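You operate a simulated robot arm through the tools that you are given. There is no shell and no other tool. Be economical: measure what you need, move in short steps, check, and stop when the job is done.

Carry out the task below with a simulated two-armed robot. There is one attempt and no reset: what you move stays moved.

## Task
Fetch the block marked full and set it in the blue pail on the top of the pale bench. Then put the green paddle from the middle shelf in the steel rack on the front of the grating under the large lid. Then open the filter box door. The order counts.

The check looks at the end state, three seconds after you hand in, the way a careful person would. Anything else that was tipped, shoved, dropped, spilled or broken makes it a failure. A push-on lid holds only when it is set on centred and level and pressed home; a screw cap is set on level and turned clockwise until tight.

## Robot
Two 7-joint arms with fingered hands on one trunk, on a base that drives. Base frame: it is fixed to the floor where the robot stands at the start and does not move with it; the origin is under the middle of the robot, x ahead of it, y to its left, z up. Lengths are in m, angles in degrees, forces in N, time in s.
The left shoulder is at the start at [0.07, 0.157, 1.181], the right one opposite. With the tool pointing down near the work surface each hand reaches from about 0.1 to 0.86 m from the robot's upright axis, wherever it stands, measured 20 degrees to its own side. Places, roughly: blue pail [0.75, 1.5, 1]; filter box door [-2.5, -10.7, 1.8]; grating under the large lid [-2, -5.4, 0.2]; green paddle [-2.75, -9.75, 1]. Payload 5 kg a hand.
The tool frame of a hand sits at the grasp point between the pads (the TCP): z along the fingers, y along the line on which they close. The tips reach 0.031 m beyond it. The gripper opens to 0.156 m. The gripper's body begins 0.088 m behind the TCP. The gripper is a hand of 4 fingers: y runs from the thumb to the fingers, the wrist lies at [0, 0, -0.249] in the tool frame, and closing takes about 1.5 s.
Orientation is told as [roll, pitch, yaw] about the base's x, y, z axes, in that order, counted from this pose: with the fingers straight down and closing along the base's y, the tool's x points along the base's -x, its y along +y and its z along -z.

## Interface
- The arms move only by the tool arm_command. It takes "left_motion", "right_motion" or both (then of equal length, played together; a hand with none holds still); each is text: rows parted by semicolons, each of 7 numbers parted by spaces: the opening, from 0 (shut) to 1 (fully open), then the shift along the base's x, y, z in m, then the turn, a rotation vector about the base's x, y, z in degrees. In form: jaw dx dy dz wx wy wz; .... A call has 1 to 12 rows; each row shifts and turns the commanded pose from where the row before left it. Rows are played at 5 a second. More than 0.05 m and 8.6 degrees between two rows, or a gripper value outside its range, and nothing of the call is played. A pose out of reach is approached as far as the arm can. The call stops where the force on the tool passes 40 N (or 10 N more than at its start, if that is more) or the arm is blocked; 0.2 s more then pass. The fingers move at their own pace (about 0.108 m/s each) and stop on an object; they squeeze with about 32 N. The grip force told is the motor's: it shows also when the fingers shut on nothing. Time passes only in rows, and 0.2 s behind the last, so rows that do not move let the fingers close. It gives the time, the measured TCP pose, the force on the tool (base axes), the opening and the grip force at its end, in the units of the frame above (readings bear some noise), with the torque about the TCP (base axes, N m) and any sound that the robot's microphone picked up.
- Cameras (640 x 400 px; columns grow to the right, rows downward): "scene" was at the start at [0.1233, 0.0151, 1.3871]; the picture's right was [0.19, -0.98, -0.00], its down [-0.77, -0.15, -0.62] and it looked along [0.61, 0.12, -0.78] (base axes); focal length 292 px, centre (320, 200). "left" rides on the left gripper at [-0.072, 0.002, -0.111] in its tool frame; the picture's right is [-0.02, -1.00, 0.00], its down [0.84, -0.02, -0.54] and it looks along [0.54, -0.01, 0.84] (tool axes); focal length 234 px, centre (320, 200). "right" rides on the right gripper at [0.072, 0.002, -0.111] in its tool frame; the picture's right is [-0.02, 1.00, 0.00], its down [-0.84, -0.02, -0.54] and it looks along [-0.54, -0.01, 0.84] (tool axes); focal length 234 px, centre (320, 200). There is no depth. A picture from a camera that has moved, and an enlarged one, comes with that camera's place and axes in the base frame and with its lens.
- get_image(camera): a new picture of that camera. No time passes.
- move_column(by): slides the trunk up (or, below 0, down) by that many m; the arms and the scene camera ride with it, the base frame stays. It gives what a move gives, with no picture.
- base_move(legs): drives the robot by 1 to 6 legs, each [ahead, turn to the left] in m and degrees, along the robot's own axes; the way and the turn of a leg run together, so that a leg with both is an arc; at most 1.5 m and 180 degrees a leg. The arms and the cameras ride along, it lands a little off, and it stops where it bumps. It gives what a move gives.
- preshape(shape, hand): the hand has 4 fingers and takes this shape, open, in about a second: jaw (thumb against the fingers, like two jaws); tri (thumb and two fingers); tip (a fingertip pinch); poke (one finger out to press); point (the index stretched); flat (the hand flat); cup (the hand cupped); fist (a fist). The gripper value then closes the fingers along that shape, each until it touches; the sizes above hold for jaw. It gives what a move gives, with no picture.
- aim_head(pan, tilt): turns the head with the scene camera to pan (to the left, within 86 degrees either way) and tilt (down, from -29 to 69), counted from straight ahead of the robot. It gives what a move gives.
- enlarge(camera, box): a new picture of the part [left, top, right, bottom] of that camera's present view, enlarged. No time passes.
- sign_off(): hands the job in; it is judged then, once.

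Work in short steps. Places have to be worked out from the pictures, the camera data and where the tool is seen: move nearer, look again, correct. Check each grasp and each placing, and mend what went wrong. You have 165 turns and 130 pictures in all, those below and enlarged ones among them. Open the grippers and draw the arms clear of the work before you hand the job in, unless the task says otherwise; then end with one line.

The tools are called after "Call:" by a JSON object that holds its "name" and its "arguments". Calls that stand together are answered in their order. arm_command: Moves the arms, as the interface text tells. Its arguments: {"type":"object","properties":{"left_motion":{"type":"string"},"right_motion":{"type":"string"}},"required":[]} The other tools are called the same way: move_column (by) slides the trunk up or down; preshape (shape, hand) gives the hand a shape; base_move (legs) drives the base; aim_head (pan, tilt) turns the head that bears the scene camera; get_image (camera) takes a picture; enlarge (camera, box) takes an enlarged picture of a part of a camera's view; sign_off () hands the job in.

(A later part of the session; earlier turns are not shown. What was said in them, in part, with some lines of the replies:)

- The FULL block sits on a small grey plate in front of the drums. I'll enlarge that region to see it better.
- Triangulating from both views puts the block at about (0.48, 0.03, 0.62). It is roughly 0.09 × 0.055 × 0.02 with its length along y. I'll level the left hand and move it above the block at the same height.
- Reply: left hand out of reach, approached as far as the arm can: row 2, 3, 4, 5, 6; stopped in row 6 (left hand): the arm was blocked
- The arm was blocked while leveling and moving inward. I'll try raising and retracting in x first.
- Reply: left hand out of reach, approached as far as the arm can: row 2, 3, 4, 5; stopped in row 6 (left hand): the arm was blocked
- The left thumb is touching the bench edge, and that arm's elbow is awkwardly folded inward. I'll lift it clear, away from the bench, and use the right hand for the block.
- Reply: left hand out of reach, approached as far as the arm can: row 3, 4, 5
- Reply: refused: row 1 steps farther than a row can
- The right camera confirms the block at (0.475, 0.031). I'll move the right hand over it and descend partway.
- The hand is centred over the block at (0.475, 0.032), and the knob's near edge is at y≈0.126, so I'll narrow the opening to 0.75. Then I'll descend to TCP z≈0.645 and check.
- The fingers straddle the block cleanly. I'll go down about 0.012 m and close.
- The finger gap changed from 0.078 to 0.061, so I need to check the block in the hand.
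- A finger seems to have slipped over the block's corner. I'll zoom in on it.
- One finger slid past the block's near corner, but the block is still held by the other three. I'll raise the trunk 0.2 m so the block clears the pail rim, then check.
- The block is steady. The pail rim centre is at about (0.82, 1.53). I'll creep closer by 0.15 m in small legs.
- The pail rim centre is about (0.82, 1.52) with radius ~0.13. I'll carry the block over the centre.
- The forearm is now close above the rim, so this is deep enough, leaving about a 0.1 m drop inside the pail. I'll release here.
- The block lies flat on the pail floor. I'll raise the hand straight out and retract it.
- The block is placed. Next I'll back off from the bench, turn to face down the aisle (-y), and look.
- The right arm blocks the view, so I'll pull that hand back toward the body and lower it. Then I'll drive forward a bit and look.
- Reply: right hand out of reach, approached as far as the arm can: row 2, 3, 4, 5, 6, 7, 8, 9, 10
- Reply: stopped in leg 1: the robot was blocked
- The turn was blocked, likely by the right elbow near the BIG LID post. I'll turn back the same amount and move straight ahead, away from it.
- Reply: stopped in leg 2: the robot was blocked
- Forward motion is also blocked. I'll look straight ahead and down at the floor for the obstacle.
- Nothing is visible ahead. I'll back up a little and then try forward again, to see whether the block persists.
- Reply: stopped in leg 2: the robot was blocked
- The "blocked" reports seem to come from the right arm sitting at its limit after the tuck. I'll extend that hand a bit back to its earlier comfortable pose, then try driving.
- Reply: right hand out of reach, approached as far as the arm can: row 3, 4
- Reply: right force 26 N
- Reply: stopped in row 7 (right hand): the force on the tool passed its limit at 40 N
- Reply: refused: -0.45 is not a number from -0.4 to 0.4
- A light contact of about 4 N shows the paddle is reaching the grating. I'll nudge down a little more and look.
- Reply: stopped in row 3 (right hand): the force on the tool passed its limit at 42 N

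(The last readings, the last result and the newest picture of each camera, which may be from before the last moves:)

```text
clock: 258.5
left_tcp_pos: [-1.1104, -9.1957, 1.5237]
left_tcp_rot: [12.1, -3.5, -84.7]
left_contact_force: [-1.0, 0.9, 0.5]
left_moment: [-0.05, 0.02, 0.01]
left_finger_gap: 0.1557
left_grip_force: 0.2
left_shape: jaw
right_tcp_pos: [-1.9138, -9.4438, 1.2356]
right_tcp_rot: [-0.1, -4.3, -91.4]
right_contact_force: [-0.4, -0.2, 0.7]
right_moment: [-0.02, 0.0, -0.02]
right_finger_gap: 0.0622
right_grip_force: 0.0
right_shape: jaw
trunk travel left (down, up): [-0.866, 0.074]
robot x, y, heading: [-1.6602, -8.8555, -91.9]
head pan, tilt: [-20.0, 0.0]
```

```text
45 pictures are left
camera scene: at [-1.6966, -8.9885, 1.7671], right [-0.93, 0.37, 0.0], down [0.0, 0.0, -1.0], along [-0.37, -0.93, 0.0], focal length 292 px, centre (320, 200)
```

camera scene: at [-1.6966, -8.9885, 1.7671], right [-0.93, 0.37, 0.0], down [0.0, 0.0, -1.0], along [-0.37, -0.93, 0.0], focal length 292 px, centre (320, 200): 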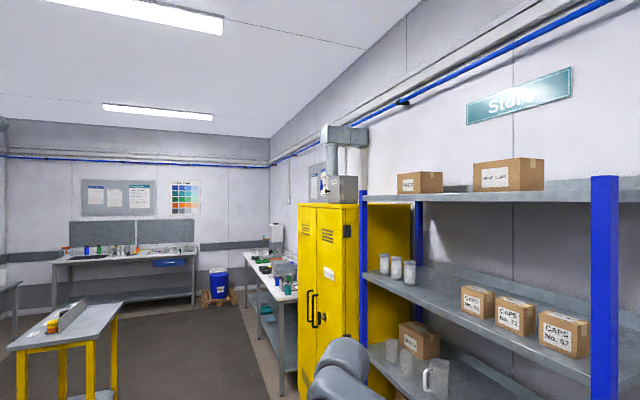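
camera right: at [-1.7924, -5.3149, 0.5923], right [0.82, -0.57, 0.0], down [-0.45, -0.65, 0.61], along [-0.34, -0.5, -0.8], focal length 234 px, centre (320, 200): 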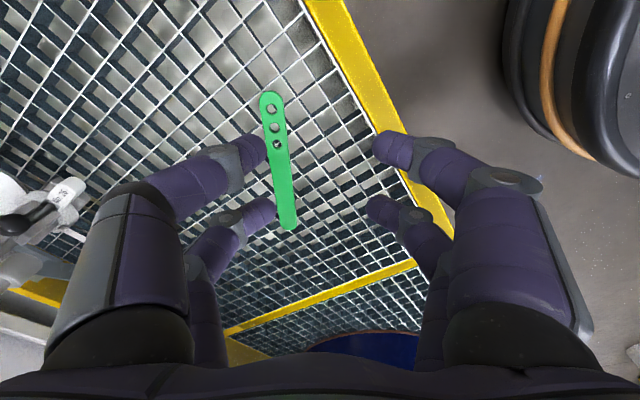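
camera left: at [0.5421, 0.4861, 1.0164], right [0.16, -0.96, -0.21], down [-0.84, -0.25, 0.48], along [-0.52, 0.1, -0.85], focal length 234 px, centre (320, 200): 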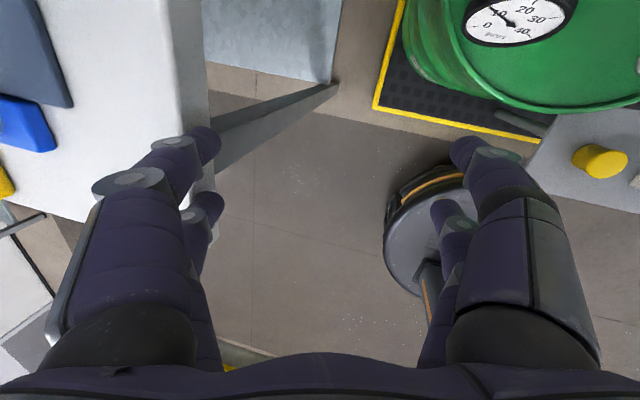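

The filter box is the grey box on top of the yellow cabinet. I'll drive up beside the cabinet and turn to face it.

Call:
{"name": "base_move", "arguments": {"legs": [[1.4, 0], [0.3, 0], [0, -88]]}}

Call:
{"name": "aim_head", "arguments": {"pan": 0, "tilt": 5}}

Call:
{"name": "get_image", "arguments": {"camera": "scene"}}

```text
clock: 270.9
left_tcp_pos: [-2.0339, -11.1238, 1.5229]
left_tcp_rot: [12.2, -3.5, -172.7]
left_contact_force: [1.5, 0.1, 0.4]
left_moment: [-0.02, 0.01, -0.02]
left_finger_gap: 0.1559
left_grip_force: 0.0
left_shape: jaw
right_tcp_pos: [-2.3122, -10.3315, 1.2365]
right_tcp_rot: [0.0, -4.3, -179.4]
right_contact_force: [-0.3, -0.3, -0.4]
right_moment: [0.01, -0.03, 0.05]
right_finger_gap: 0.062
right_grip_force: 0.0
right_shape: jaw
trunk travel left (down, up): [-0.866, 0.074]
robot x, y, heading: [-1.7161, -10.5637, -179.8]
head pan, tilt: [-20.0, 0.0]
```

```text
clock: 271.8
left_tcp_pos: [-2.034, -11.1239, 1.5232]
left_tcp_rot: [12.0, -3.4, -172.5]
left_contact_force: [-0.7, -0.5, 0.1]
left_moment: [-0.02, -0.05, -0.01]
left_finger_gap: 0.1555
left_grip_force: 0.0
left_shape: jaw
right_tcp_pos: [-2.3122, -10.3304, 1.236]
right_tcp_rot: [-0.1, -4.3, -179.4]
right_contact_force: [0.4, 0.8, -0.1]
right_moment: [0.0, -0.02, 0.02]
right_finger_gap: 0.0622
right_grip_force: 0.1
right_shape: jaw
trunk travel left (down, up): [-0.866, 0.074]
robot x, y, heading: [-1.7165, -10.5614, -179.9]
head pan, tilt: [0.0, 5.0]
```

```text
44 pictures are left
camera scene: at [-1.8577, -10.5612, 1.7592], right [0.0, 1.0, 0.0], down [0.09, 0.0, -1.0], along [-1.0, 0.0, -0.09], focal length 292 px, centre (320, 200)
```

scene: 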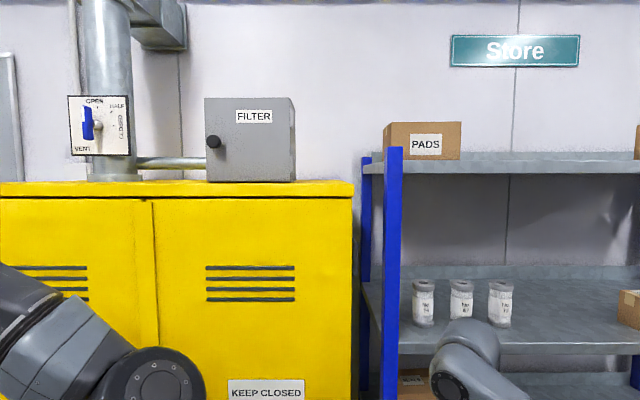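

The FILTER box has a door with a black knob at its left, so the hinge is likely on the right. I'll enlarge to see details.

Call:
{"name": "enlarge", "arguments": {"camera": "scene", "box": [180, 80, 320, 200]}}

```text
3.33 times, centred on (250, 140) of scene
camera zoom: at [-1.8577, -10.5612, 1.7592], right [0.0, 1.0, 0.0], down [0.09, 0.0, -1.0], along [-1.0, 0.0, -0.09], focal length 973 px, centre (553, 400)
```

zoom: 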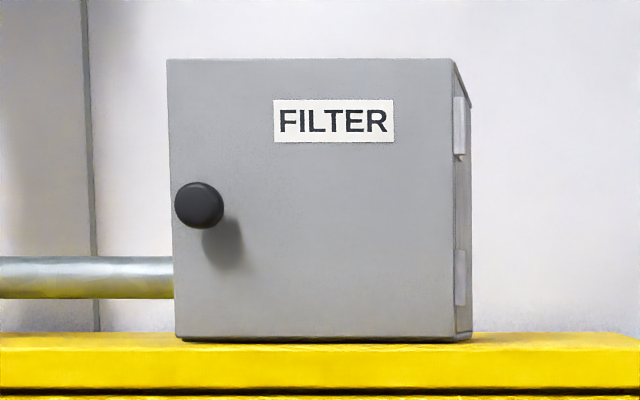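

The hinges are on the right and the knob is about 3 cm wide at the left, near (-2.47, -10.80, 1.83). I'll shift the robot sideways to y≈-10.95 so the right hand meets the knob comfortably.

Call:
{"name": "base_move", "arguments": {"legs": [[0, 90], [0.42, 0], [0, -90]]}}

Call:
{"name": "move_column", "arguments": {"by": 0.07}}

Call:
{"name": "get_image", "arguments": {"camera": "scene"}}

```text
clock: 281.9
left_tcp_pos: [-2.0023, -11.5539, 1.523]
left_tcp_rot: [12.1, -3.4, -169.7]
left_contact_force: [-0.2, 0.4, -0.4]
left_moment: [0.02, -0.01, -0.03]
left_finger_gap: 0.1561
left_grip_force: 0.1
left_shape: jaw
right_tcp_pos: [-2.3216, -10.7767, 1.2367]
right_tcp_rot: [0.0, -4.3, -176.5]
right_contact_force: [0.5, -0.5, 0.8]
right_moment: [0.03, 0.02, -0.05]
right_finger_gap: 0.062
right_grip_force: 0.2
right_shape: jaw
trunk travel left (down, up): [-0.866, 0.074]
robot x, y, heading: [-1.7118, -10.9797, -177.2]
head pan, tilt: [0.0, 5.0]
```

```text
clock: 282.9
left_tcp_pos: [-2.0042, -11.556, 1.5929]
left_tcp_rot: [12.1, -3.5, -169.5]
left_contact_force: [0.6, 0.2, 1.6]
left_moment: [-0.01, -0.02, -0.05]
left_finger_gap: 0.1558
left_grip_force: 0.0
left_shape: jaw
right_tcp_pos: [-2.324, -10.7762, 1.3056]
right_tcp_rot: [0.0, -4.3, -176.4]
right_contact_force: [0.2, 0.6, -0.3]
right_moment: [-0.01, -0.02, -0.03]
right_finger_gap: 0.0623
right_grip_force: 0.1
right_shape: jaw
trunk travel left (down, up): [-0.936, 0.004]
robot x, y, heading: [-1.7127, -10.9799, -176.9]
head pan, tilt: [0.0, 5.0]
```

```text
42 pictures are left
camera scene: at [-1.8561, -10.983, 1.8291], right [-0.06, 1.0, 0.0], down [0.09, 0.0, -1.0], along [-0.99, -0.05, -0.09], focal length 292 px, centre (320, 200)
```

scene: 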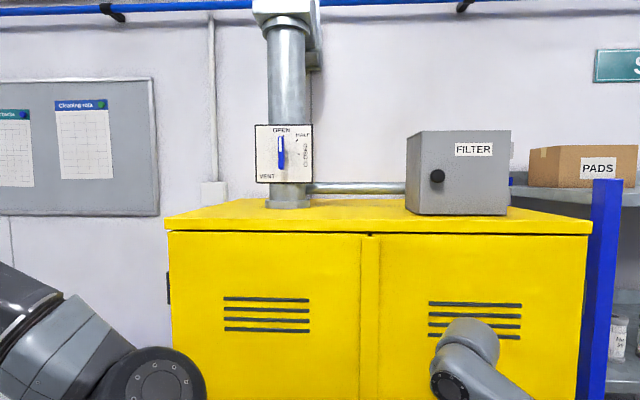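

Triangulated, the knob is at (-2.457, -10.775, 1.825), the door face at x≈-2.485, the hinge near y≈-10.62, and the cabinet front at x≈-2.36. I'll pull the hand back, then raise it while pitching it to about 75° forward.

Call:
{"name": "arm_command", "arguments": {"right_motion": "0.5 0.03 0 0.02 0 0 -3.6; 0.5 0.03 0 0.03 0 6 0; 0.5 0.02 0 0.04 0 6 0; 0.5 0 0 0.049 0 6 0; 0.5 0 0 0.049 0 6 0; 0.5 0 0 0.049 0 6 0; 0.5 0 0 0.049 0 6 0; 0.5 0 0 0.049 0 6 0; 0.5 0 0 0.049 0 6 0; 0.5 0 0 0.049 0 6 0; 0.5 0 0 0.049 0 6 0; 0.5 0 0 0.049 0 6 0"}}

Call:
{"name": "get_image", "arguments": {"camera": "scene"}}

Call:
{"name": "get_image", "arguments": {"camera": "right"}}

```text
clock: 285.5
left_tcp_pos: [-2.0015, -11.5551, 1.5933]
left_tcp_rot: [12.1, -3.4, -169.6]
left_contact_force: [0.2, -0.3, 0.8]
left_moment: [0.0, 0.02, 0.03]
left_finger_gap: 0.1559
left_grip_force: 0.0
left_shape: jaw
right_tcp_pos: [-2.256, -10.8083, 1.8196]
right_tcp_rot: [-0.2, -67.4, -179.8]
right_contact_force: [-0.3, 0.4, -0.2]
right_moment: [0.0, 0.02, 0.01]
right_finger_gap: 0.0776
right_grip_force: 0.0
right_shape: jaw
right hand out of reach, approached as far as the arm can: row 6
trunk travel left (down, up): [-0.936, 0.004]
robot x, y, heading: [-1.7112, -10.9756, -177.0]
head pan, tilt: [0.0, 5.0]
```

```text
41 pictures are left
camera scene: at [-1.8552, -10.9835, 1.8292], right [-0.05, 1.0, 0.0], down [0.09, 0.01, -1.0], along [-0.99, -0.05, -0.09], focal length 292 px, centre (320, 200)
```

scene: 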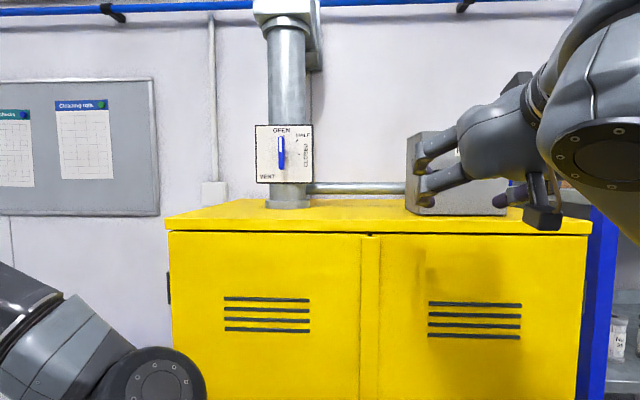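

```text
40 pictures are left
camera right: at [-2.1271, -10.81, 1.7967], right [-0.01, -1.0, 0.02], down [0.18, 0.02, 0.98], along [-0.98, 0.01, 0.18], focal length 234 px, centre (320, 200)
```

right: 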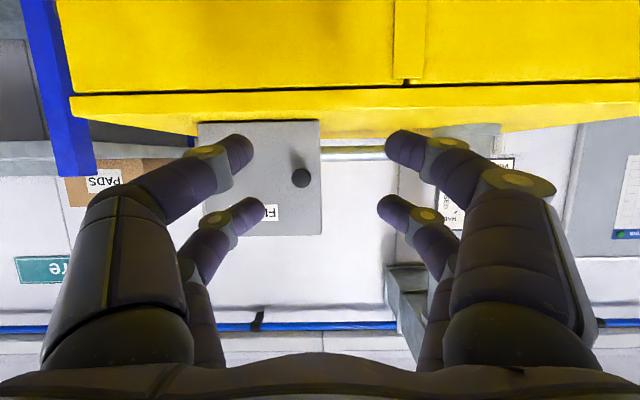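

The knob in the hand camera agrees with (-2.457, -10.777, 1.825). I'll align so the lower finger pair is at knob height, pitch 10° more, and approach partway.

Call:
{"name": "arm_command", "arguments": {"right_motion": "0.5 0 0.016 0.015 0 5 0; 0.5 0 0.015 0.015 0 5 0; 0.5 -0.04 0 0 0 0 0; 0.5 -0.04 0 0 0 0 0; 0.5 -0.04 0 0 0 0 0; 0.5 0 0 0 0 0 0"}}

Call:
{"name": "get_image", "arguments": {"camera": "right"}}

Call:
{"name": "enlarge", "arguments": {"camera": "scene", "box": [360, 90, 600, 240]}}

```text
clock: 286.9
left_tcp_pos: [-2.0016, -11.5523, 1.5935]
left_tcp_rot: [12.2, -3.4, -169.6]
left_contact_force: [-0.5, -0.2, -0.7]
left_moment: [0.0, -0.01, -0.02]
left_finger_gap: 0.1559
left_grip_force: 0.1
left_shape: jaw
right_tcp_pos: [-2.3756, -10.7732, 1.8506]
right_tcp_rot: [0.0, -77.3, -179.9]
right_contact_force: [-0.6, -0.2, 0.4]
right_moment: [0.0, -0.02, 0.02]
right_finger_gap: 0.0775
right_grip_force: 0.0
right_shape: jaw
trunk travel left (down, up): [-0.936, 0.004]
robot x, y, heading: [-1.7127, -10.9797, -176.8]
head pan, tilt: [0.0, 5.0]
```

```text
39 pictures are left
camera right: at [-2.2529, -10.7756, 1.806], right [-0.01, -1.0, 0.02], down [0.35, 0.02, 0.94], along [-0.94, 0.01, 0.35], focal length 234 px, centre (320, 200)
```

right: 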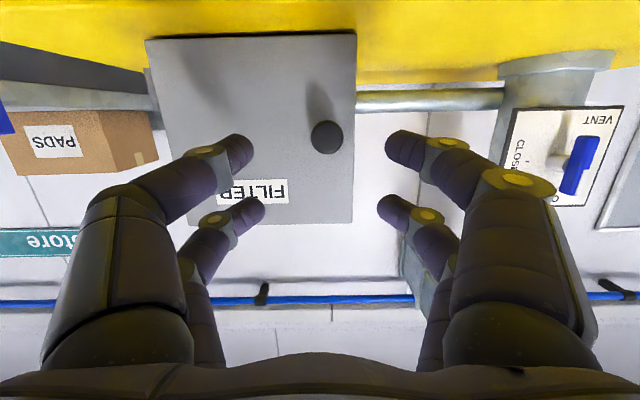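

```text
2.67 times, centred on (480, 165) of scene
camera zoom: at [-1.8547, -10.9823, 1.8293], right [-0.05, 1.0, 0.0], down [0.09, 0.0, -1.0], along [-0.99, -0.05, -0.09], focal length 778 px, centre (-107, 293)
```

zoom: 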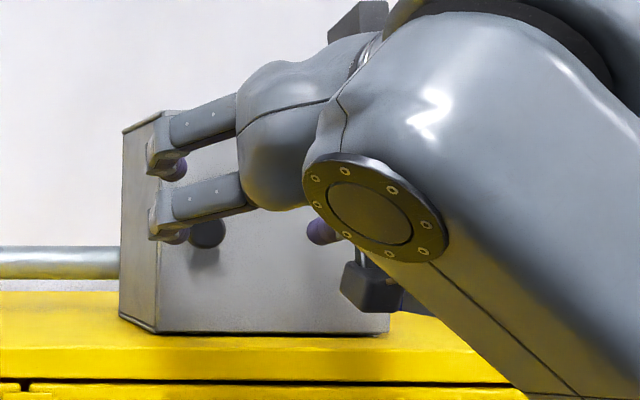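

The lower pair lines up with the knob. I'll advance about 6.5 cm so the tips straddle it.

Call:
{"name": "arm_command", "arguments": {"right_motion": "0.5 -0.02 -0.005 0 0 0 0; 0.5 -0.02 0 0 0 0 0; 0.5 -0.015 0 0 0 0 0; 0.5 -0.01 0 0 0 0 0; 0.5 0 0 0 0 0 0"}}

Call:
{"name": "get_image", "arguments": {"camera": "right"}}

```text
clock: 288.1
left_tcp_pos: [-2.0038, -11.554, 1.5929]
left_tcp_rot: [12.1, -3.4, -169.5]
left_contact_force: [-0.9, 1.3, -0.2]
left_moment: [0.0, 0.01, 0.02]
left_finger_gap: 0.1558
left_grip_force: 0.1
left_shape: jaw
right_tcp_pos: [-2.4411, -10.7802, 1.8504]
right_tcp_rot: [-0.1, -77.3, -179.8]
right_contact_force: [-0.4, -0.2, 0.5]
right_moment: [-0.01, 0.02, -0.01]
right_finger_gap: 0.0773
right_grip_force: 0.0
right_shape: jaw
trunk travel left (down, up): [-0.936, 0.004]
robot x, y, heading: [-1.7148, -10.9739, -177.0]
head pan, tilt: [0.0, 5.0]
```

```text
37 pictures are left
camera right: at [-2.3191, -10.7819, 1.8052], right [0.0, -1.0, 0.02], down [0.35, 0.02, 0.94], along [-0.94, 0.01, 0.35], focal length 234 px, centre (320, 200)
```

right: 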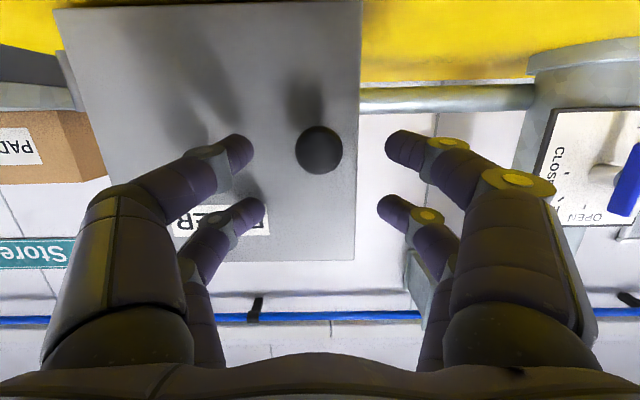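

The knob is centred between the tips but seems still slightly ahead of them. I'll advance another 2 cm carefully.

Call:
{"name": "arm_command", "arguments": {"right_motion": "0.5 -0.008 0 0 0 0 0; 0.5 -0.007 0 0 0 0 0; 0.5 -0.005 0 0 0 0 0; 0.5 0 0 0 0 0 0"}}

Call:
{"name": "get_image", "arguments": {"camera": "right"}}

Call:
{"name": "enlarge", "arguments": {"camera": "scene", "box": [360, 90, 600, 240]}}

```text
clock: 289.1
left_tcp_pos: [-1.9925, -11.5528, 1.5948]
left_tcp_rot: [11.9, -3.8, -169.6]
left_contact_force: [0.0, -0.4, 0.3]
left_moment: [0.02, 0.01, -0.01]
left_finger_gap: 0.156
left_grip_force: 0.0
left_shape: jaw
right_tcp_pos: [-2.4464, -10.779, 1.8578]
right_tcp_rot: [0.1, -77.9, 179.9]
right_contact_force: [33.4, 1.2, -5.1]
right_moment: [-0.24, 0.57, -1.62]
right_finger_gap: 0.0775
right_grip_force: 0.0
right_shape: jaw
trunk travel left (down, up): [-0.936, 0.004]
robot x, y, heading: [-1.7194, -10.9728, -176.7]
head pan, tilt: [0.0, 5.0]
```

```text
36 pictures are left
camera right: at [-2.3246, -10.7805, 1.8113], right [-0.01, -1.0, 0.02], down [0.36, 0.02, 0.93], along [-0.93, 0.01, 0.36], focal length 234 px, centre (320, 200)
```

right: 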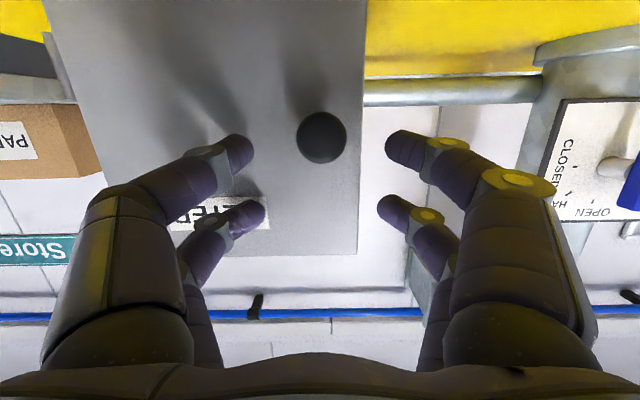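

```text
2.67 times, centred on (480, 165) of scene
camera zoom: at [-1.8428, -10.9823, 1.8302], right [-0.05, 1.0, 0.0], down [0.08, 0.0, -1.0], along [-1.0, -0.05, -0.08], focal length 778 px, centre (-107, 293)
```

zoom: 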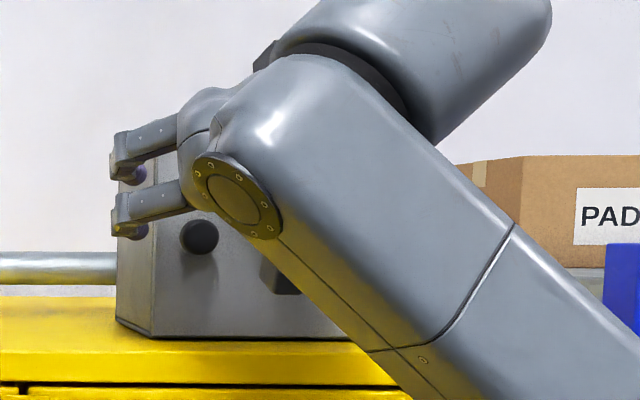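

The upper fingertips touched the door face because they lead at this pitch. I'll back off, tilt to about 60° so the upper pair leads, and align that pair with the knob.

Call:
{"name": "arm_command", "arguments": {"right_motion": "0.5 0.02 0 0 0 0 0; 0.5 0.02 0 -0.01 0 -6 0; 0.5 0 0 -0.015 0 -6 0; 0.5 0 0 -0.012 0 -6 0; 0.5 0 0 0 0 0 0"}}

Call:
{"name": "get_image", "arguments": {"camera": "right"}}

```text
clock: 290.3
left_tcp_pos: [-2.0055, -11.5539, 1.593]
left_tcp_rot: [12.2, -3.3, -169.5]
left_contact_force: [-0.7, -0.2, 0.6]
left_moment: [-0.01, 0.01, -0.01]
left_finger_gap: 0.1558
left_grip_force: 0.0
left_shape: jaw
right_tcp_pos: [-2.4219, -10.7791, 1.8134]
right_tcp_rot: [0.0, -59.3, -179.9]
right_contact_force: [0.1, -0.1, 0.0]
right_moment: [0.02, -0.01, 0.0]
right_finger_gap: 0.0777
right_grip_force: 0.0
right_shape: jaw
trunk travel left (down, up): [-0.936, 0.004]
robot x, y, heading: [-1.7165, -10.9774, -176.6]
head pan, tilt: [0.0, 5.0]
```

```text
34 pictures are left
camera right: at [-2.2924, -10.7809, 1.8086], right [-0.01, -1.0, 0.02], down [0.04, 0.02, 1.0], along [-1.0, 0.01, 0.04], focal length 234 px, centre (320, 200)
```

right: 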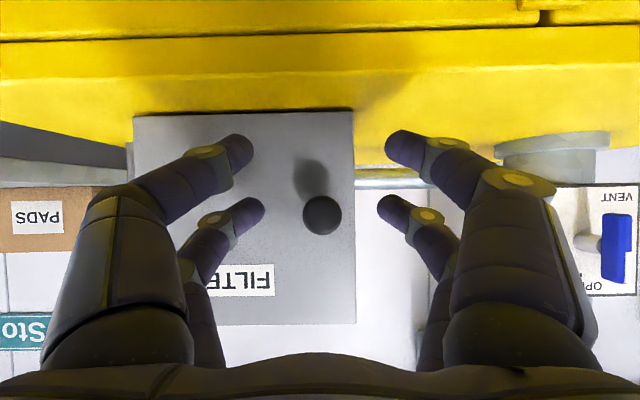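

The upper pair is nearly level with the knob. I'll raise 6 mm and advance about 2 cm.

Call:
{"name": "arm_command", "arguments": {"right_motion": "0.5 -0.006 0.001 0.006 0 0 0; 0.5 -0.006 0 0 0 0 0; 0.5 -0.005 0 0 0 0 0; 0.5 -0.003 0 0 0 0 0; 0.5 0 0 0 0 0 0"}}

Call:
{"name": "get_image", "arguments": {"camera": "right"}}

```text
clock: 291.5
left_tcp_pos: [-2.0013, -11.5535, 1.5927]
left_tcp_rot: [12.1, -3.4, -169.5]
left_contact_force: [-0.8, 0.6, -1.2]
left_moment: [-0.05, -0.03, -0.01]
left_finger_gap: 0.1558
left_grip_force: 0.1
left_shape: jaw
right_tcp_pos: [-2.439, -10.7766, 1.8214]
right_tcp_rot: [0.0, -59.4, -179.9]
right_contact_force: [3.9, 1.6, -0.4]
right_moment: [-0.01, 0.01, -0.13]
right_finger_gap: 0.0781
right_grip_force: 0.0
right_shape: jaw
trunk travel left (down, up): [-0.936, 0.004]
robot x, y, heading: [-1.7138, -10.9737, -176.9]
head pan, tilt: [0.0, 5.0]
```

```text
33 pictures are left
camera right: at [-2.3078, -10.7801, 1.8163], right [-0.01, -1.0, 0.02], down [0.04, 0.02, 1.0], along [-1.0, 0.01, 0.04], focal length 234 px, centre (320, 200)
```

right: 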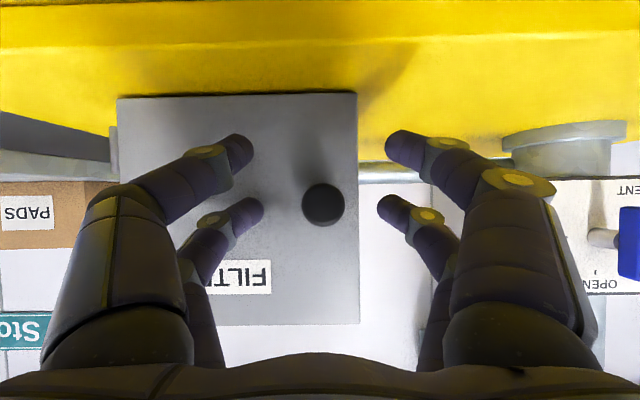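

Light contact at the face (4 N), and the knob sits between the upper tips. I'll close on it.

Call:
{"name": "arm_command", "arguments": {"right_motion": "0.3 0 0 0 0 0 0; 0.1 0 0 0 0 0 0; 0 0 0 0 0 0 0; 0 0 0 0 0 0 0; 0 0 0 0 0 0 0; 0 0 0 0 0 0 0"}}

Call:
{"name": "get_image", "arguments": {"camera": "right"}}

```text
clock: 292.9
left_tcp_pos: [-2.002, -11.555, 1.5921]
left_tcp_rot: [12.0, -3.5, -169.6]
left_contact_force: [0.5, 0.0, -0.1]
left_moment: [0.05, 0.01, 0.0]
left_finger_gap: 0.1558
left_grip_force: 0.1
left_shape: jaw
right_tcp_pos: [-2.4394, -10.7809, 1.8208]
right_tcp_rot: [-0.3, -59.4, -179.6]
right_contact_force: [2.9, -6.3, -0.3]
right_moment: [-0.03, -0.01, 1.06]
right_finger_gap: 0.0
right_grip_force: 31.7
right_shape: jaw
trunk travel left (down, up): [-0.936, 0.004]
robot x, y, heading: [-1.7132, -10.9776, -176.6]
head pan, tilt: [0.0, 5.0]
```

```text
32 pictures are left
camera right: at [-2.3088, -10.7831, 1.8161], right [-0.01, -1.0, 0.02], down [0.04, 0.02, 1.0], along [-1.0, 0.01, 0.04], focal length 234 px, centre (320, 200)
```

right: 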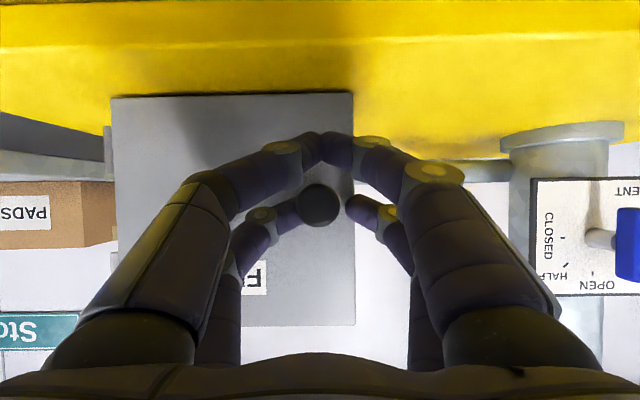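

The upper pair is on the knob while the lower pair shut below it. I'll try a gentle pull of 2 cm and check.

Call:
{"name": "arm_command", "arguments": {"right_motion": "0 0.005 0 0 0 0 0; 0 0.005 0 0 0 0 0; 0 0.008 0.001 0 0 0 1; 0 0.008 0.001 0 0 0 1; 0 0 0 0 0 0 0"}}

Call:
{"name": "get_image", "arguments": {"camera": "right"}}

```text
clock: 294.1
left_tcp_pos: [-2.0043, -11.5552, 1.5925]
left_tcp_rot: [12.0, -3.2, -169.5]
left_contact_force: [-0.3, 0.2, -0.9]
left_moment: [0.01, 0.0, 0.01]
left_finger_gap: 0.1559
left_grip_force: 0.1
left_shape: jaw
right_tcp_pos: [-2.4161, -10.7788, 1.8209]
right_tcp_rot: [-0.2, -59.2, -177.8]
right_contact_force: [-9.7, -4.0, 10.6]
right_moment: [0.43, 0.11, 1.84]
right_finger_gap: 0.0
right_grip_force: 32.4
right_shape: jaw
trunk travel left (down, up): [-0.936, 0.004]
robot x, y, heading: [-1.7141, -10.975, -176.8]
head pan, tilt: [0.0, 5.0]
```

```text
31 pictures are left
camera right: at [-2.2855, -10.776, 1.8161], right [0.02, -1.0, 0.02], down [0.04, 0.02, 1.0], along [-1.0, -0.02, 0.04], focal length 234 px, centre (320, 200)
```

right: 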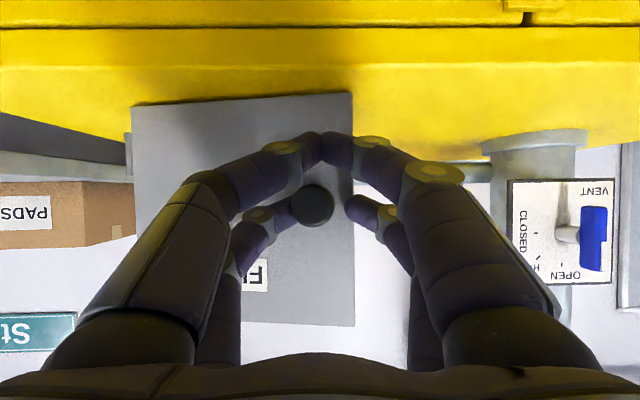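

The door is swinging open with the knob held. I'll follow the hinge arc, rotating the hand with the door.

Call:
{"name": "arm_command", "arguments": {"right_motion": "0 0.0166 0.008 0 0 0 6; 0 0.0153 0.0097 0 0 0 6; 0 0.0142 0.0113 0 0 0 6; 0 0.013 0.0127 0 0 0 6; 0 0 0 0 0 0 0"}}

Call:
{"name": "get_image", "arguments": {"camera": "right"}}

Call:
{"name": "get_image", "arguments": {"camera": "scene"}}

```text
clock: 295.3
left_tcp_pos: [-2.0036, -11.5569, 1.591]
left_tcp_rot: [12.0, -3.3, -169.6]
left_contact_force: [1.1, 0.0, 0.0]
left_moment: [0.01, -0.01, -0.01]
left_finger_gap: 0.1557
left_grip_force: 0.1
left_shape: jaw
right_tcp_pos: [-2.3567, -10.7373, 1.8201]
right_tcp_rot: [-0.2, -59.3, -153.8]
right_contact_force: [-9.4, -3.4, 15.8]
right_moment: [0.26, 0.44, 1.4]
right_finger_gap: 0.0
right_grip_force: 31.5
right_shape: jaw
trunk travel left (down, up): [-0.936, 0.004]
robot x, y, heading: [-1.712, -10.9744, -176.8]
head pan, tilt: [0.0, 5.0]
```

```text
30 pictures are left
camera right: at [-2.2393, -10.6813, 1.8159], right [0.43, -0.9, 0.02], down [0.03, 0.03, 1.0], along [-0.9, -0.43, 0.04], focal length 234 px, centre (320, 200)
```

right: 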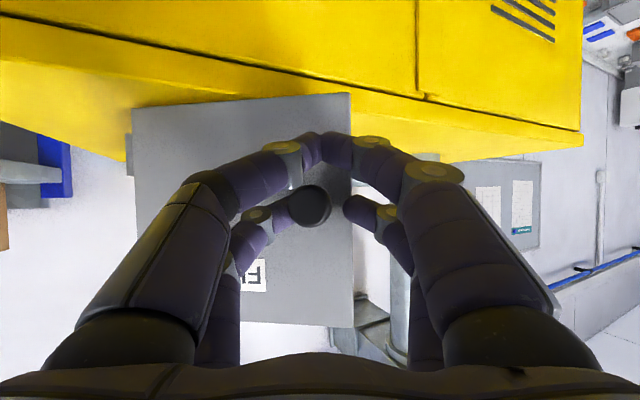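

```text
29 pictures are left
camera scene: at [-1.8574, -10.9862, 1.8291], right [-0.06, 1.0, 0.0], down [0.09, 0.01, -1.0], along [-0.99, -0.05, -0.09], focal length 292 px, centre (320, 200)
```

scene: 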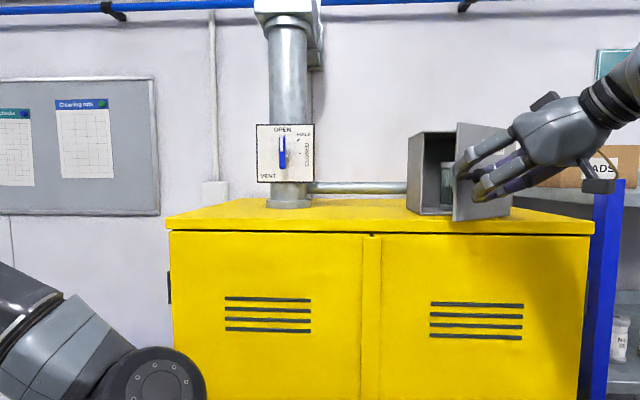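

The door is about 32° open and everything moves smoothly. I'll continue along the arc for another ~42°.

Call:
{"name": "arm_command", "arguments": {"right_motion": "0 0.0115 0.014 0 0 0 6; 0 0.010 0.0152 0 0 0 6; 0 0.0084 0.0161 0 0 0 6; 0 0.0066 0.0169 0 0 0 6; 0 0.0048 0.0175 0 0 0 6; 0 0.003 0.0179 0 0 0 6; 0 0.0011 0.018 0 0 0 6; 0 0 0 0 0 0 0"}}

Call:
{"name": "get_image", "arguments": {"camera": "scene"}}

Call:
{"name": "get_image", "arguments": {"camera": "right"}}

```text
clock: 297.1
left_tcp_pos: [-2.0046, -11.5581, 1.5912]
left_tcp_rot: [11.9, -3.3, -169.6]
left_contact_force: [0.6, -0.9, 0.3]
left_moment: [-0.02, 0.01, 0.01]
left_finger_gap: 0.1557
left_grip_force: 0.0
left_shape: jaw
right_tcp_pos: [-2.3102, -10.622, 1.8204]
right_tcp_rot: [0.0, -59.1, -111.9]
right_contact_force: [-8.4, -6.0, 11.5]
right_moment: [0.01, 0.43, 1.04]
right_finger_gap: 0.0
right_grip_force: 31.7
right_shape: jaw
trunk travel left (down, up): [-0.936, 0.004]
robot x, y, heading: [-1.7114, -10.9767, -177.0]
head pan, tilt: [0.0, 5.0]
```

```text
28 pictures are left
camera scene: at [-1.8578, -10.9878, 1.829], right [-0.06, 1.0, 0.0], down [0.09, 0.01, -1.0], along [-0.99, -0.05, -0.09], focal length 292 px, centre (320, 200)
```

scene: 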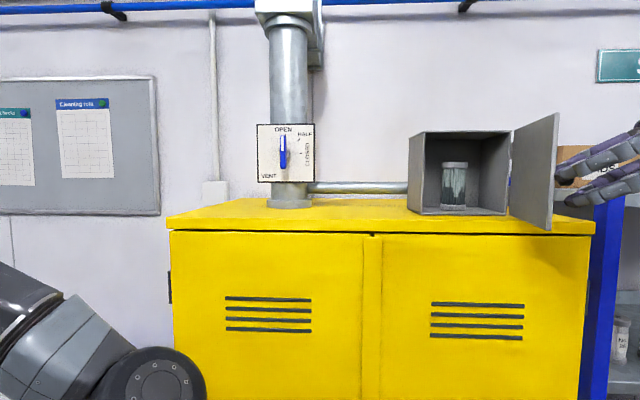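

```text
27 pictures are left
camera right: at [-2.2619, -10.5012, 1.8161], right [0.92, -0.38, 0.02], down [0.0, 0.04, 1.0], along [-0.38, -0.92, 0.04], focal length 234 px, centre (320, 200)
```

right: 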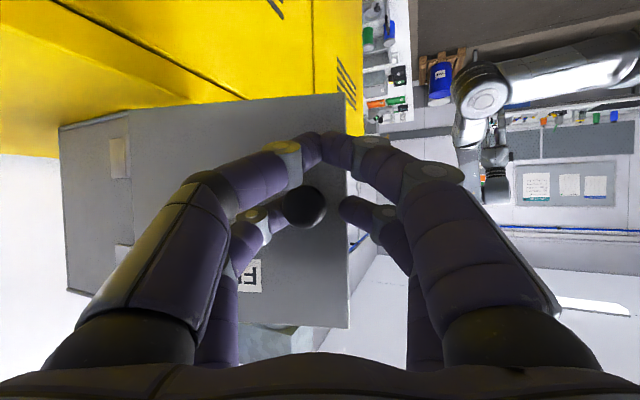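

The door is nearly perpendicular. I'll push it about 24° further so it stands clearly open.

Call:
{"name": "arm_command", "arguments": {"right_motion": "0 -0.001 0.018 0 0 0 6; 0 -0.0028 0.018 0 0 0 6; 0 -0.0047 0.0175 0 0 0 6; 0 -0.0064 0.017 0 0 0 6; 0 0 0 0 0 0 0"}}

Call:
{"name": "get_image", "arguments": {"camera": "scene"}}

```text
clock: 298.3
left_tcp_pos: [-1.9908, -11.5615, 1.5918]
left_tcp_rot: [11.8, -3.8, -169.4]
left_contact_force: [2.0, -1.8, -0.8]
left_moment: [0.14, 0.25, -0.07]
left_finger_gap: 0.156
left_grip_force: 0.2
left_shape: jaw
right_tcp_pos: [-2.3036, -10.598, 1.8104]
right_tcp_rot: [-1.8, -59.1, -87.0]
right_contact_force: [-0.8, 1.4, -9.1]
right_moment: [-0.91, -0.19, 0.21]
right_finger_gap: 0.0
right_grip_force: 32.0
right_shape: jaw
right hand out of reach, approached as far as the arm can: row 3, 4
trunk travel left (down, up): [-0.936, 0.004]
robot x, y, heading: [-1.7147, -10.9794, -176.8]
head pan, tilt: [0.0, 5.0]
```

```text
26 pictures are left
camera scene: at [-1.8432, -10.9903, 1.83], right [-0.06, 1.0, 0.0], down [0.08, 0.01, -1.0], along [-1.0, -0.06, -0.08], focal length 292 px, centre (320, 200)
```

scene: 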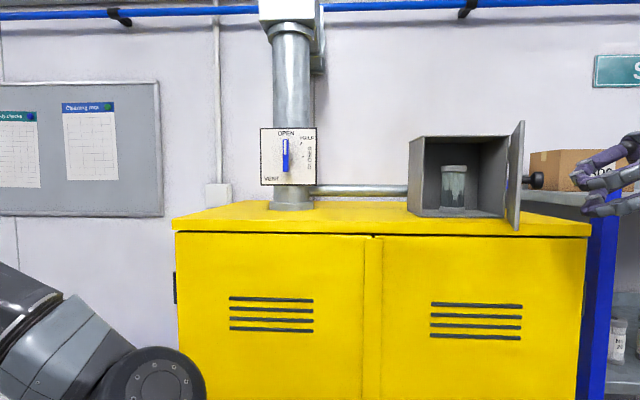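

The hand slipped off the knob and the door stands open at about 100°. I'll retreat the hand toward the robot, away from the door.

Call:
{"name": "arm_command", "arguments": {"right_motion": "0 0.02 0.01 0 0 0 -4; 0 0.03 0 0 0 0 -6; 0 0.03 0 0 0 0 -6; 0 0.03 0 -0.02 0 0 -6; 0 0.03 -0.01 -0.03 0 0 -6; 0 0 0 0 0 0 0"}}

Call:
{"name": "get_image", "arguments": {"camera": "scene"}}

```text
clock: 299.7
left_tcp_pos: [-1.9994, -11.5562, 1.5922]
left_tcp_rot: [12.0, -3.5, -169.7]
left_contact_force: [0.1, -0.1, 0.1]
left_moment: [0.02, 0.02, -0.01]
left_finger_gap: 0.1559
left_grip_force: 0.0
left_shape: jaw
right_tcp_pos: [-2.1711, -10.5938, 1.7537]
right_tcp_rot: [-0.4, -59.4, -115.7]
right_contact_force: [0.0, -0.2, 0.3]
right_moment: [0.03, -0.03, -0.05]
right_finger_gap: 0.0
right_grip_force: 32.2
right_shape: jaw
trunk travel left (down, up): [-0.936, 0.004]
robot x, y, heading: [-1.7142, -10.9765, -176.6]
head pan, tilt: [0.0, 5.0]
```

```text
25 pictures are left
camera scene: at [-1.8518, -10.9862, 1.8296], right [-0.06, 1.0, 0.0], down [0.09, 0.01, -1.0], along [-0.99, -0.06, -0.09], focal length 292 px, centre (320, 200)
```

scene: 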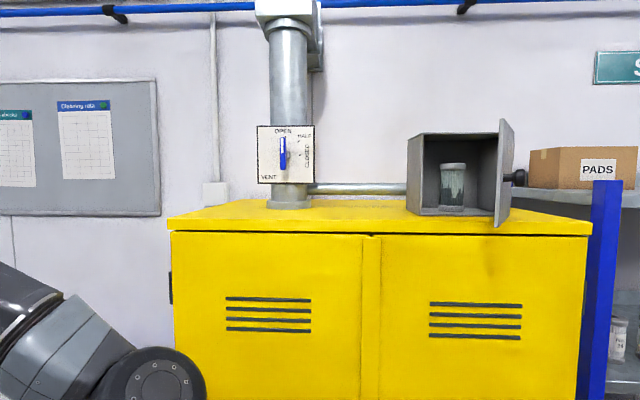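

The door seems to have drifted back a bit after the slip. I'll wait a moment and look again to see whether it keeps closing.

Call:
{"name": "arm_command", "arguments": {"right_motion": "0.2 0 0 0 0 0 0; 0.2 0 0 0 0 0 0; 0.2 0 0 0 0 0 0; 0.2 0 0 0 0 0 0; 0.2 0 0 0 0 0 0; 0.2 0 0 0 0 0 0; 0.2 0 0 0 0 0 0; 0.2 0 0 0 0 0 0; 0.2 0 0 0 0 0 0; 0.2 0 0 0 0 0 0"}}

Call:
{"name": "enlarge", "arguments": {"camera": "scene", "box": [380, 90, 600, 240]}}

```text
clock: 301.9
left_tcp_pos: [-2.0027, -11.5536, 1.5935]
left_tcp_rot: [12.1, -3.3, -169.6]
left_contact_force: [0.2, -0.1, -0.3]
left_moment: [-0.02, 0.0, 0.02]
left_finger_gap: 0.1557
left_grip_force: 0.1
left_shape: jaw
right_tcp_pos: [-2.1771, -10.5907, 1.7503]
right_tcp_rot: [0.0, -59.3, -116.0]
right_contact_force: [-0.9, -1.1, 0.7]
right_moment: [0.01, 0.0, 0.07]
right_finger_gap: 0.031
right_grip_force: 0.0
right_shape: jaw
trunk travel left (down, up): [-0.936, 0.004]
robot x, y, heading: [-1.7143, -10.9775, -176.7]
head pan, tilt: [0.0, 5.0]
```

```text
2.67 times, centred on (490, 165) of scene
camera zoom: at [-1.8563, -10.9829, 1.8292], right [-0.06, 1.0, 0.0], down [0.09, 0.0, -1.0], along [-0.99, -0.05, -0.09], focal length 778 px, centre (-133, 293)
```

zoom: 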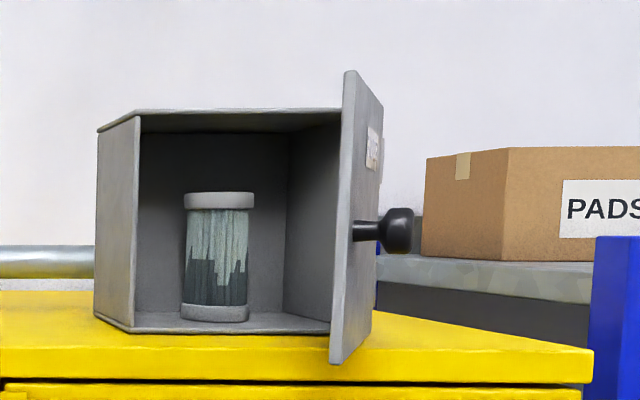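

The door is steady at roughly 55°, but I want it wider. I'll bring the closed hand around to the door's inner side, so I can push it further open from inside.

Call:
{"name": "arm_command", "arguments": {"right_motion": "0 0.02 -0.02 0.01 0 0 -8; 0 0.01 -0.03 0.01 0 0 -8; 0 0 -0.03 0.01 0 0 -8; 0 0 -0.03 0.01 0 0 -8; 0 0 -0.03 0.01 0 0 -8; 0 0 -0.03 0.01 0 0 -8; 0 0 -0.03 0.01 0 0 -8; 0 0 -0.03 0 0 0 -8; 0 0 -0.01 0 0 0 0; 0 0 0 0 0 0 0"}}

Call:
{"name": "get_image", "arguments": {"camera": "right"}}

Call:
{"name": "get_image", "arguments": {"camera": "scene"}}

```text
clock: 304.1
left_tcp_pos: [-2.0041, -11.5509, 1.5945]
left_tcp_rot: [12.3, -3.3, -169.7]
left_contact_force: [-1.2, -0.4, -0.2]
left_moment: [-0.03, -0.04, 0.01]
left_finger_gap: 0.1555
left_grip_force: 0.0
left_shape: jaw
right_tcp_pos: [-2.1504, -10.825, 1.8185]
right_tcp_rot: [0.3, -59.3, 179.7]
right_contact_force: [-0.5, 0.8, 0.3]
right_moment: [-0.02, 0.0, 0.04]
right_finger_gap: 0.0
right_grip_force: 32.3
right_shape: jaw
trunk travel left (down, up): [-0.936, 0.004]
robot x, y, heading: [-1.7091, -10.9775, -177.2]
head pan, tilt: [0.0, 5.0]
```

```text
23 pictures are left
camera right: at [-2.0191, -10.8283, 1.8155], right [-0.01, -1.0, 0.02], down [0.04, 0.02, 1.0], along [-1.0, 0.01, 0.04], focal length 234 px, centre (320, 200)
```

right: 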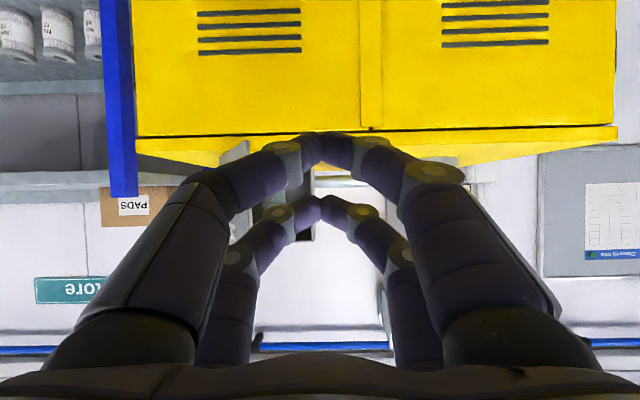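

```text
22 pictures are left
camera scene: at [-1.8575, -10.9789, 1.8291], right [-0.05, 1.0, 0.0], down [0.09, 0.0, -1.0], along [-0.99, -0.05, -0.09], focal length 292 px, centre (320, 200)
```

scene: 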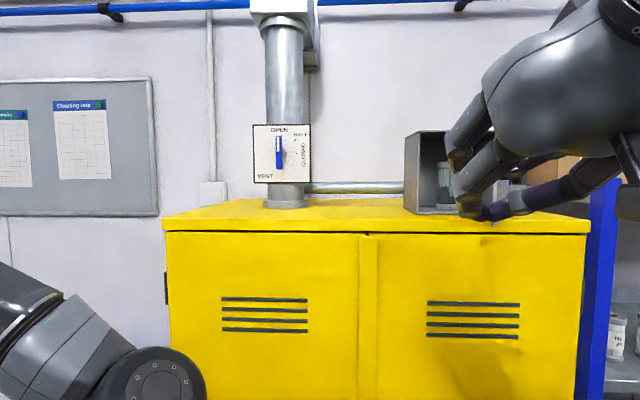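

The door's free edge is at about (-2.335, -10.71). I'll advance the closed fingertips to x≈-2.37 just left of it.

Call:
{"name": "arm_command", "arguments": {"right_motion": "0 -0.04 -0.01 0 0 0 0; 0 -0.04 -0.01 0 0 0 0; 0 -0.04 0 0.004 0 0 0; 0 -0.04 0 0 0 0 0; 0 -0.03 0 0 0 0 0; 0 0 0 0 0 0 0"}}

Call:
{"name": "get_image", "arguments": {"camera": "right"}}

```text
clock: 305.5
left_tcp_pos: [-2.0026, -11.5534, 1.5926]
left_tcp_rot: [12.1, -3.4, -169.6]
left_contact_force: [-0.2, -0.6, -0.3]
left_moment: [-0.01, -0.02, 0.02]
left_finger_gap: 0.1561
left_grip_force: 0.0
left_shape: jaw
right_tcp_pos: [-2.3375, -10.8465, 1.8244]
right_tcp_rot: [0.0, -59.4, 180.0]
right_contact_force: [0.1, -0.1, -0.3]
right_moment: [0.01, -0.01, 0.04]
right_finger_gap: 0.0
right_grip_force: 32.0
right_shape: jaw
trunk travel left (down, up): [-0.936, 0.004]
robot x, y, heading: [-1.7147, -10.9756, -176.8]
head pan, tilt: [0.0, 5.0]
```

```text
21 pictures are left
camera right: at [-2.2078, -10.8492, 1.8201], right [-0.01, -1.0, 0.02], down [0.04, 0.02, 1.0], along [-1.0, 0.01, 0.04], focal length 234 px, centre (320, 200)
```

right: 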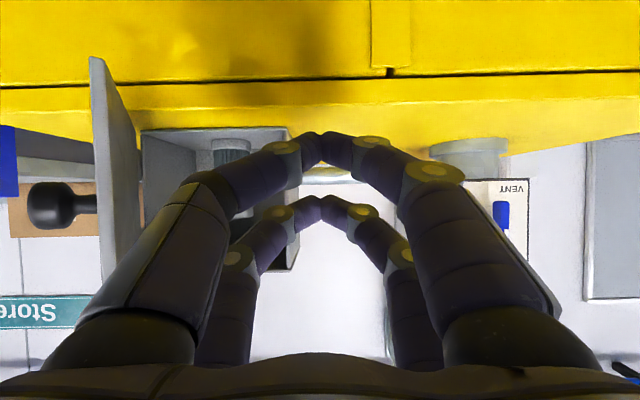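

The hand is now on the inner side of the door. I'll sweep toward +y to push the door further open.

Call:
{"name": "arm_command", "arguments": {"right_motion": "0 0 0.03 0 0 0 0; 0 0 0.03 0 0 0 0; 0 0 0.03 0 0 0 0; 0 0 0.03 0 0 0 0; 0 0 0.025 0 0 0 0; 0 0 0.025 0 0 0 0; 0 0 0.025 0 0 0 0; 0 0 0.02 0 0 0 0; 0 0 0.02 0 0 0 0; 0 0 0 0 0 0 0"}}

Call:
{"name": "get_image", "arguments": {"camera": "scene"}}

Call:
{"name": "get_image", "arguments": {"camera": "right"}}

```text
clock: 307.7
left_tcp_pos: [-2.0017, -11.5551, 1.5931]
left_tcp_rot: [12.0, -3.4, -169.6]
left_contact_force: [0.0, -0.4, -0.5]
left_moment: [0.0, -0.02, -0.01]
left_finger_gap: 0.1558
left_grip_force: 0.0
left_shape: jaw
right_tcp_pos: [-2.3347, -10.615, 1.8253]
right_tcp_rot: [-0.2, -59.3, -179.9]
right_contact_force: [2.7, -7.2, 2.0]
right_moment: [0.29, 0.05, -0.17]
right_finger_gap: 0.0001
right_grip_force: 32.3
right_shape: jaw
trunk travel left (down, up): [-0.936, 0.004]
robot x, y, heading: [-1.713, -10.9764, -176.6]
head pan, tilt: [0.0, 5.0]
```

```text
20 pictures are left
camera scene: at [-1.8552, -10.9851, 1.8293], right [-0.06, 1.0, 0.0], down [0.09, 0.01, -1.0], along [-0.99, -0.06, -0.09], focal length 292 px, centre (320, 200)
```

scene: 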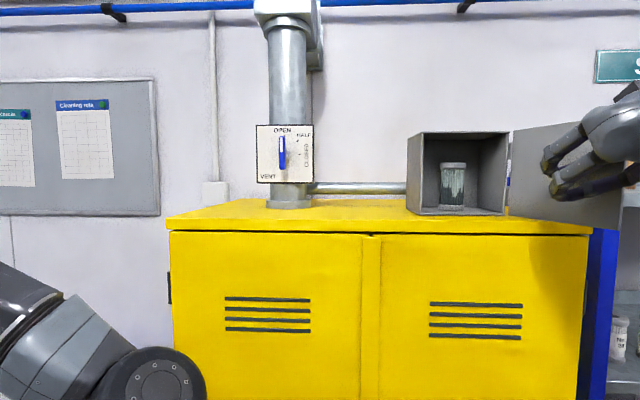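

```text
19 pictures are left
camera right: at [-2.2054, -10.6173, 1.8204], right [-0.01, -1.0, 0.02], down [0.04, 0.02, 1.0], along [-1.0, 0.01, 0.04], focal length 234 px, centre (320, 200)
```

right: 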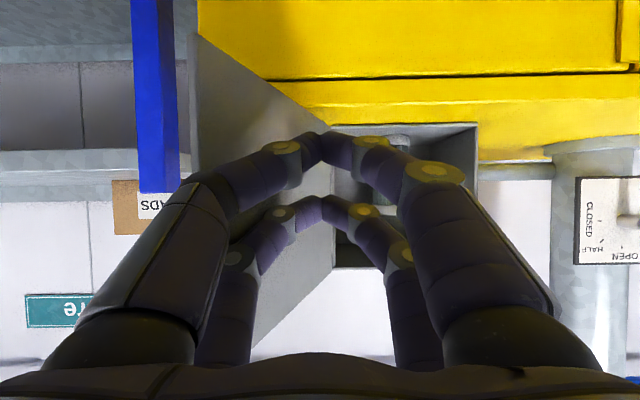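

The door is now open well past 90°. I'll withdraw the hand, first slightly away from the door and then straight back.

Call:
{"name": "arm_command", "arguments": {"right_motion": "0 0.01 -0.02 0 0 0 0; 0 0.03 -0.02 0 0 0 0; 0 0.04 -0.01 0 0 0 0; 0 0.04 0 0 0 0 0; 0 0.04 0 0 0 0 0; 0.3 0.03 0 -0.03 0 -6 0; 0.3 0 0 -0.04 0 -6 0; 0.3 0 0 -0.04 0 -6 0; 0.3 0 0 -0.04 0 -6 0; 0.3 0 0 -0.04 0 -6 0; 0.3 0 0 0 0 0 0"}}

Call:
{"name": "get_image", "arguments": {"camera": "scene"}}

```text
clock: 310.1
left_tcp_pos: [-2.0029, -11.554, 1.5932]
left_tcp_rot: [12.1, -3.3, -169.6]
left_contact_force: [0.2, 0.0, -0.1]
left_moment: [-0.03, -0.03, 0.04]
left_finger_gap: 0.1557
left_grip_force: 0.1
left_shape: jaw
right_tcp_pos: [-2.1468, -10.6639, 1.6346]
right_tcp_rot: [0.0, -29.2, -179.9]
right_contact_force: [0.4, -0.4, 0.4]
right_moment: [0.02, -0.03, 0.0]
right_finger_gap: 0.0465
right_grip_force: 0.1
right_shape: jaw
trunk travel left (down, up): [-0.936, 0.004]
robot x, y, heading: [-1.7117, -10.9765, -176.6]
head pan, tilt: [0.0, 5.0]
```

```text
18 pictures are left
camera scene: at [-1.857, -10.9827, 1.8291], right [-0.06, 1.0, 0.0], down [0.09, 0.0, -1.0], along [-0.99, -0.05, -0.09], focal length 292 px, centre (320, 200)
```

scene: 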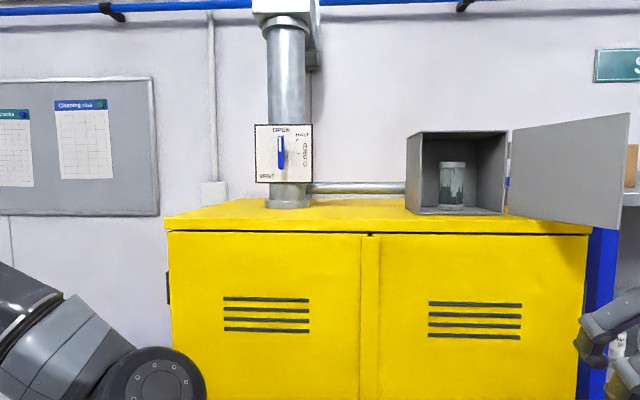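

The door stays wide open. I'll open the gripper fully, back off a little, and check that the rack items are undisturbed.

Call:
{"name": "base_move", "arguments": {"legs": [[-0.2, 0]]}}

Call:
{"name": "arm_command", "arguments": {"right_motion": "1 0 0 -0.03 0 -7 0; 1 0 0 -0.03 0 -7 0; 1 0 0 -0.03 0 -7 0; 1 0 0 0 0 0 0; 1 0 0 0 0 0 0"}}

Call:
{"name": "aim_head", "arguments": {"pan": -45, "tilt": 25}}

Call:
{"name": "get_image", "arguments": {"camera": "scene"}}

```text
clock: 311.7
left_tcp_pos: [-1.812, -11.5422, 1.5911]
left_tcp_rot: [12.2, -3.1, -169.6]
left_contact_force: [-1.2, 0.2, 0.5]
left_moment: [-0.02, -0.07, 0.02]
left_finger_gap: 0.1559
left_grip_force: 0.2
left_shape: jaw
right_tcp_pos: [-1.952, -10.6532, 1.6327]
right_tcp_rot: [0.0, -29.0, 180.1]
right_contact_force: [-2.0, 0.1, -0.1]
right_moment: [0.04, -0.05, 0.0]
right_finger_gap: 0.0466
right_grip_force: 0.1
right_shape: jaw
trunk travel left (down, up): [-0.936, 0.004]
robot x, y, heading: [-1.5154, -10.9656, -176.9]
head pan, tilt: [0.0, 5.0]
```

```text
clock: 312.9
left_tcp_pos: [-1.8047, -11.5418, 1.5937]
left_tcp_rot: [12.1, -3.5, -169.8]
left_contact_force: [0.0, -0.5, -0.5]
left_moment: [0.01, -0.01, 0.02]
left_finger_gap: 0.1556
left_grip_force: 0.1
left_shape: jaw
right_tcp_pos: [-1.9451, -10.6504, 1.5431]
right_tcp_rot: [0.1, -8.4, 179.9]
right_contact_force: [0.2, -0.5, 0.4]
right_moment: [0.0, 0.02, 0.0]
right_finger_gap: 0.156
right_grip_force: 0.0
right_shape: jaw
trunk travel left (down, up): [-0.936, 0.004]
robot x, y, heading: [-1.5123, -10.9655, -176.8]
head pan, tilt: [0.0, 5.0]
```

```text
clock: 314.1
left_tcp_pos: [-1.8043, -11.5425, 1.5936]
left_tcp_rot: [12.2, -3.4, -169.7]
left_contact_force: [0.1, -0.9, -0.7]
left_moment: [0.02, 0.0, 0.01]
left_finger_gap: 0.1561
left_grip_force: 0.0
left_shape: jaw
right_tcp_pos: [-1.9448, -10.651, 1.5416]
right_tcp_rot: [-0.1, -8.3, 180.0]
right_contact_force: [-0.1, 0.3, 0.8]
right_moment: [0.01, 0.01, 0.01]
right_finger_gap: 0.156
right_grip_force: 0.0
right_shape: jaw
trunk travel left (down, up): [-0.936, 0.004]
robot x, y, heading: [-1.5148, -10.966, -177.2]
head pan, tilt: [-45.0, 25.0]
```

```text
17 pictures are left
camera scene: at [-1.6332, -10.9051, 1.7969], right [0.67, 0.74, 0.0], down [0.31, -0.28, -0.91], along [-0.67, 0.61, -0.42], focal length 292 px, centre (320, 200)
```

scene: 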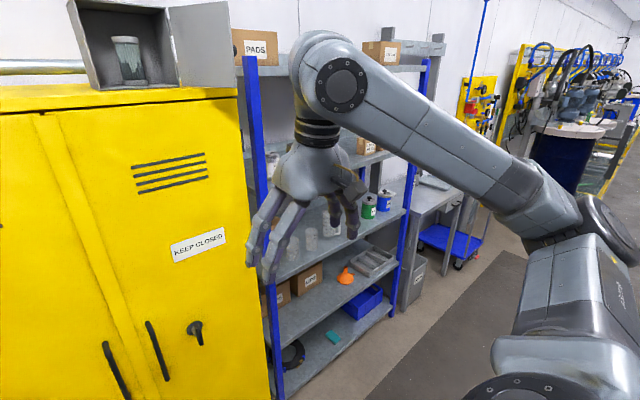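

Both MIX cans, the funnel, the boxes and the rest of the rack are upright and undisturbed. The filter door stays open and both arms are clear with grippers open, so I'll hand in.

Call:
{"name": "sign_off", "arguments": {}}

```text
The job is handed in.
```

The FULL block is in the blue pail, the green paddle lies flat on the front of the grating under the large lid, and the filter box door is open past 90°; they were done in that order, and I handed the job in with both grippers open and the arms clear.
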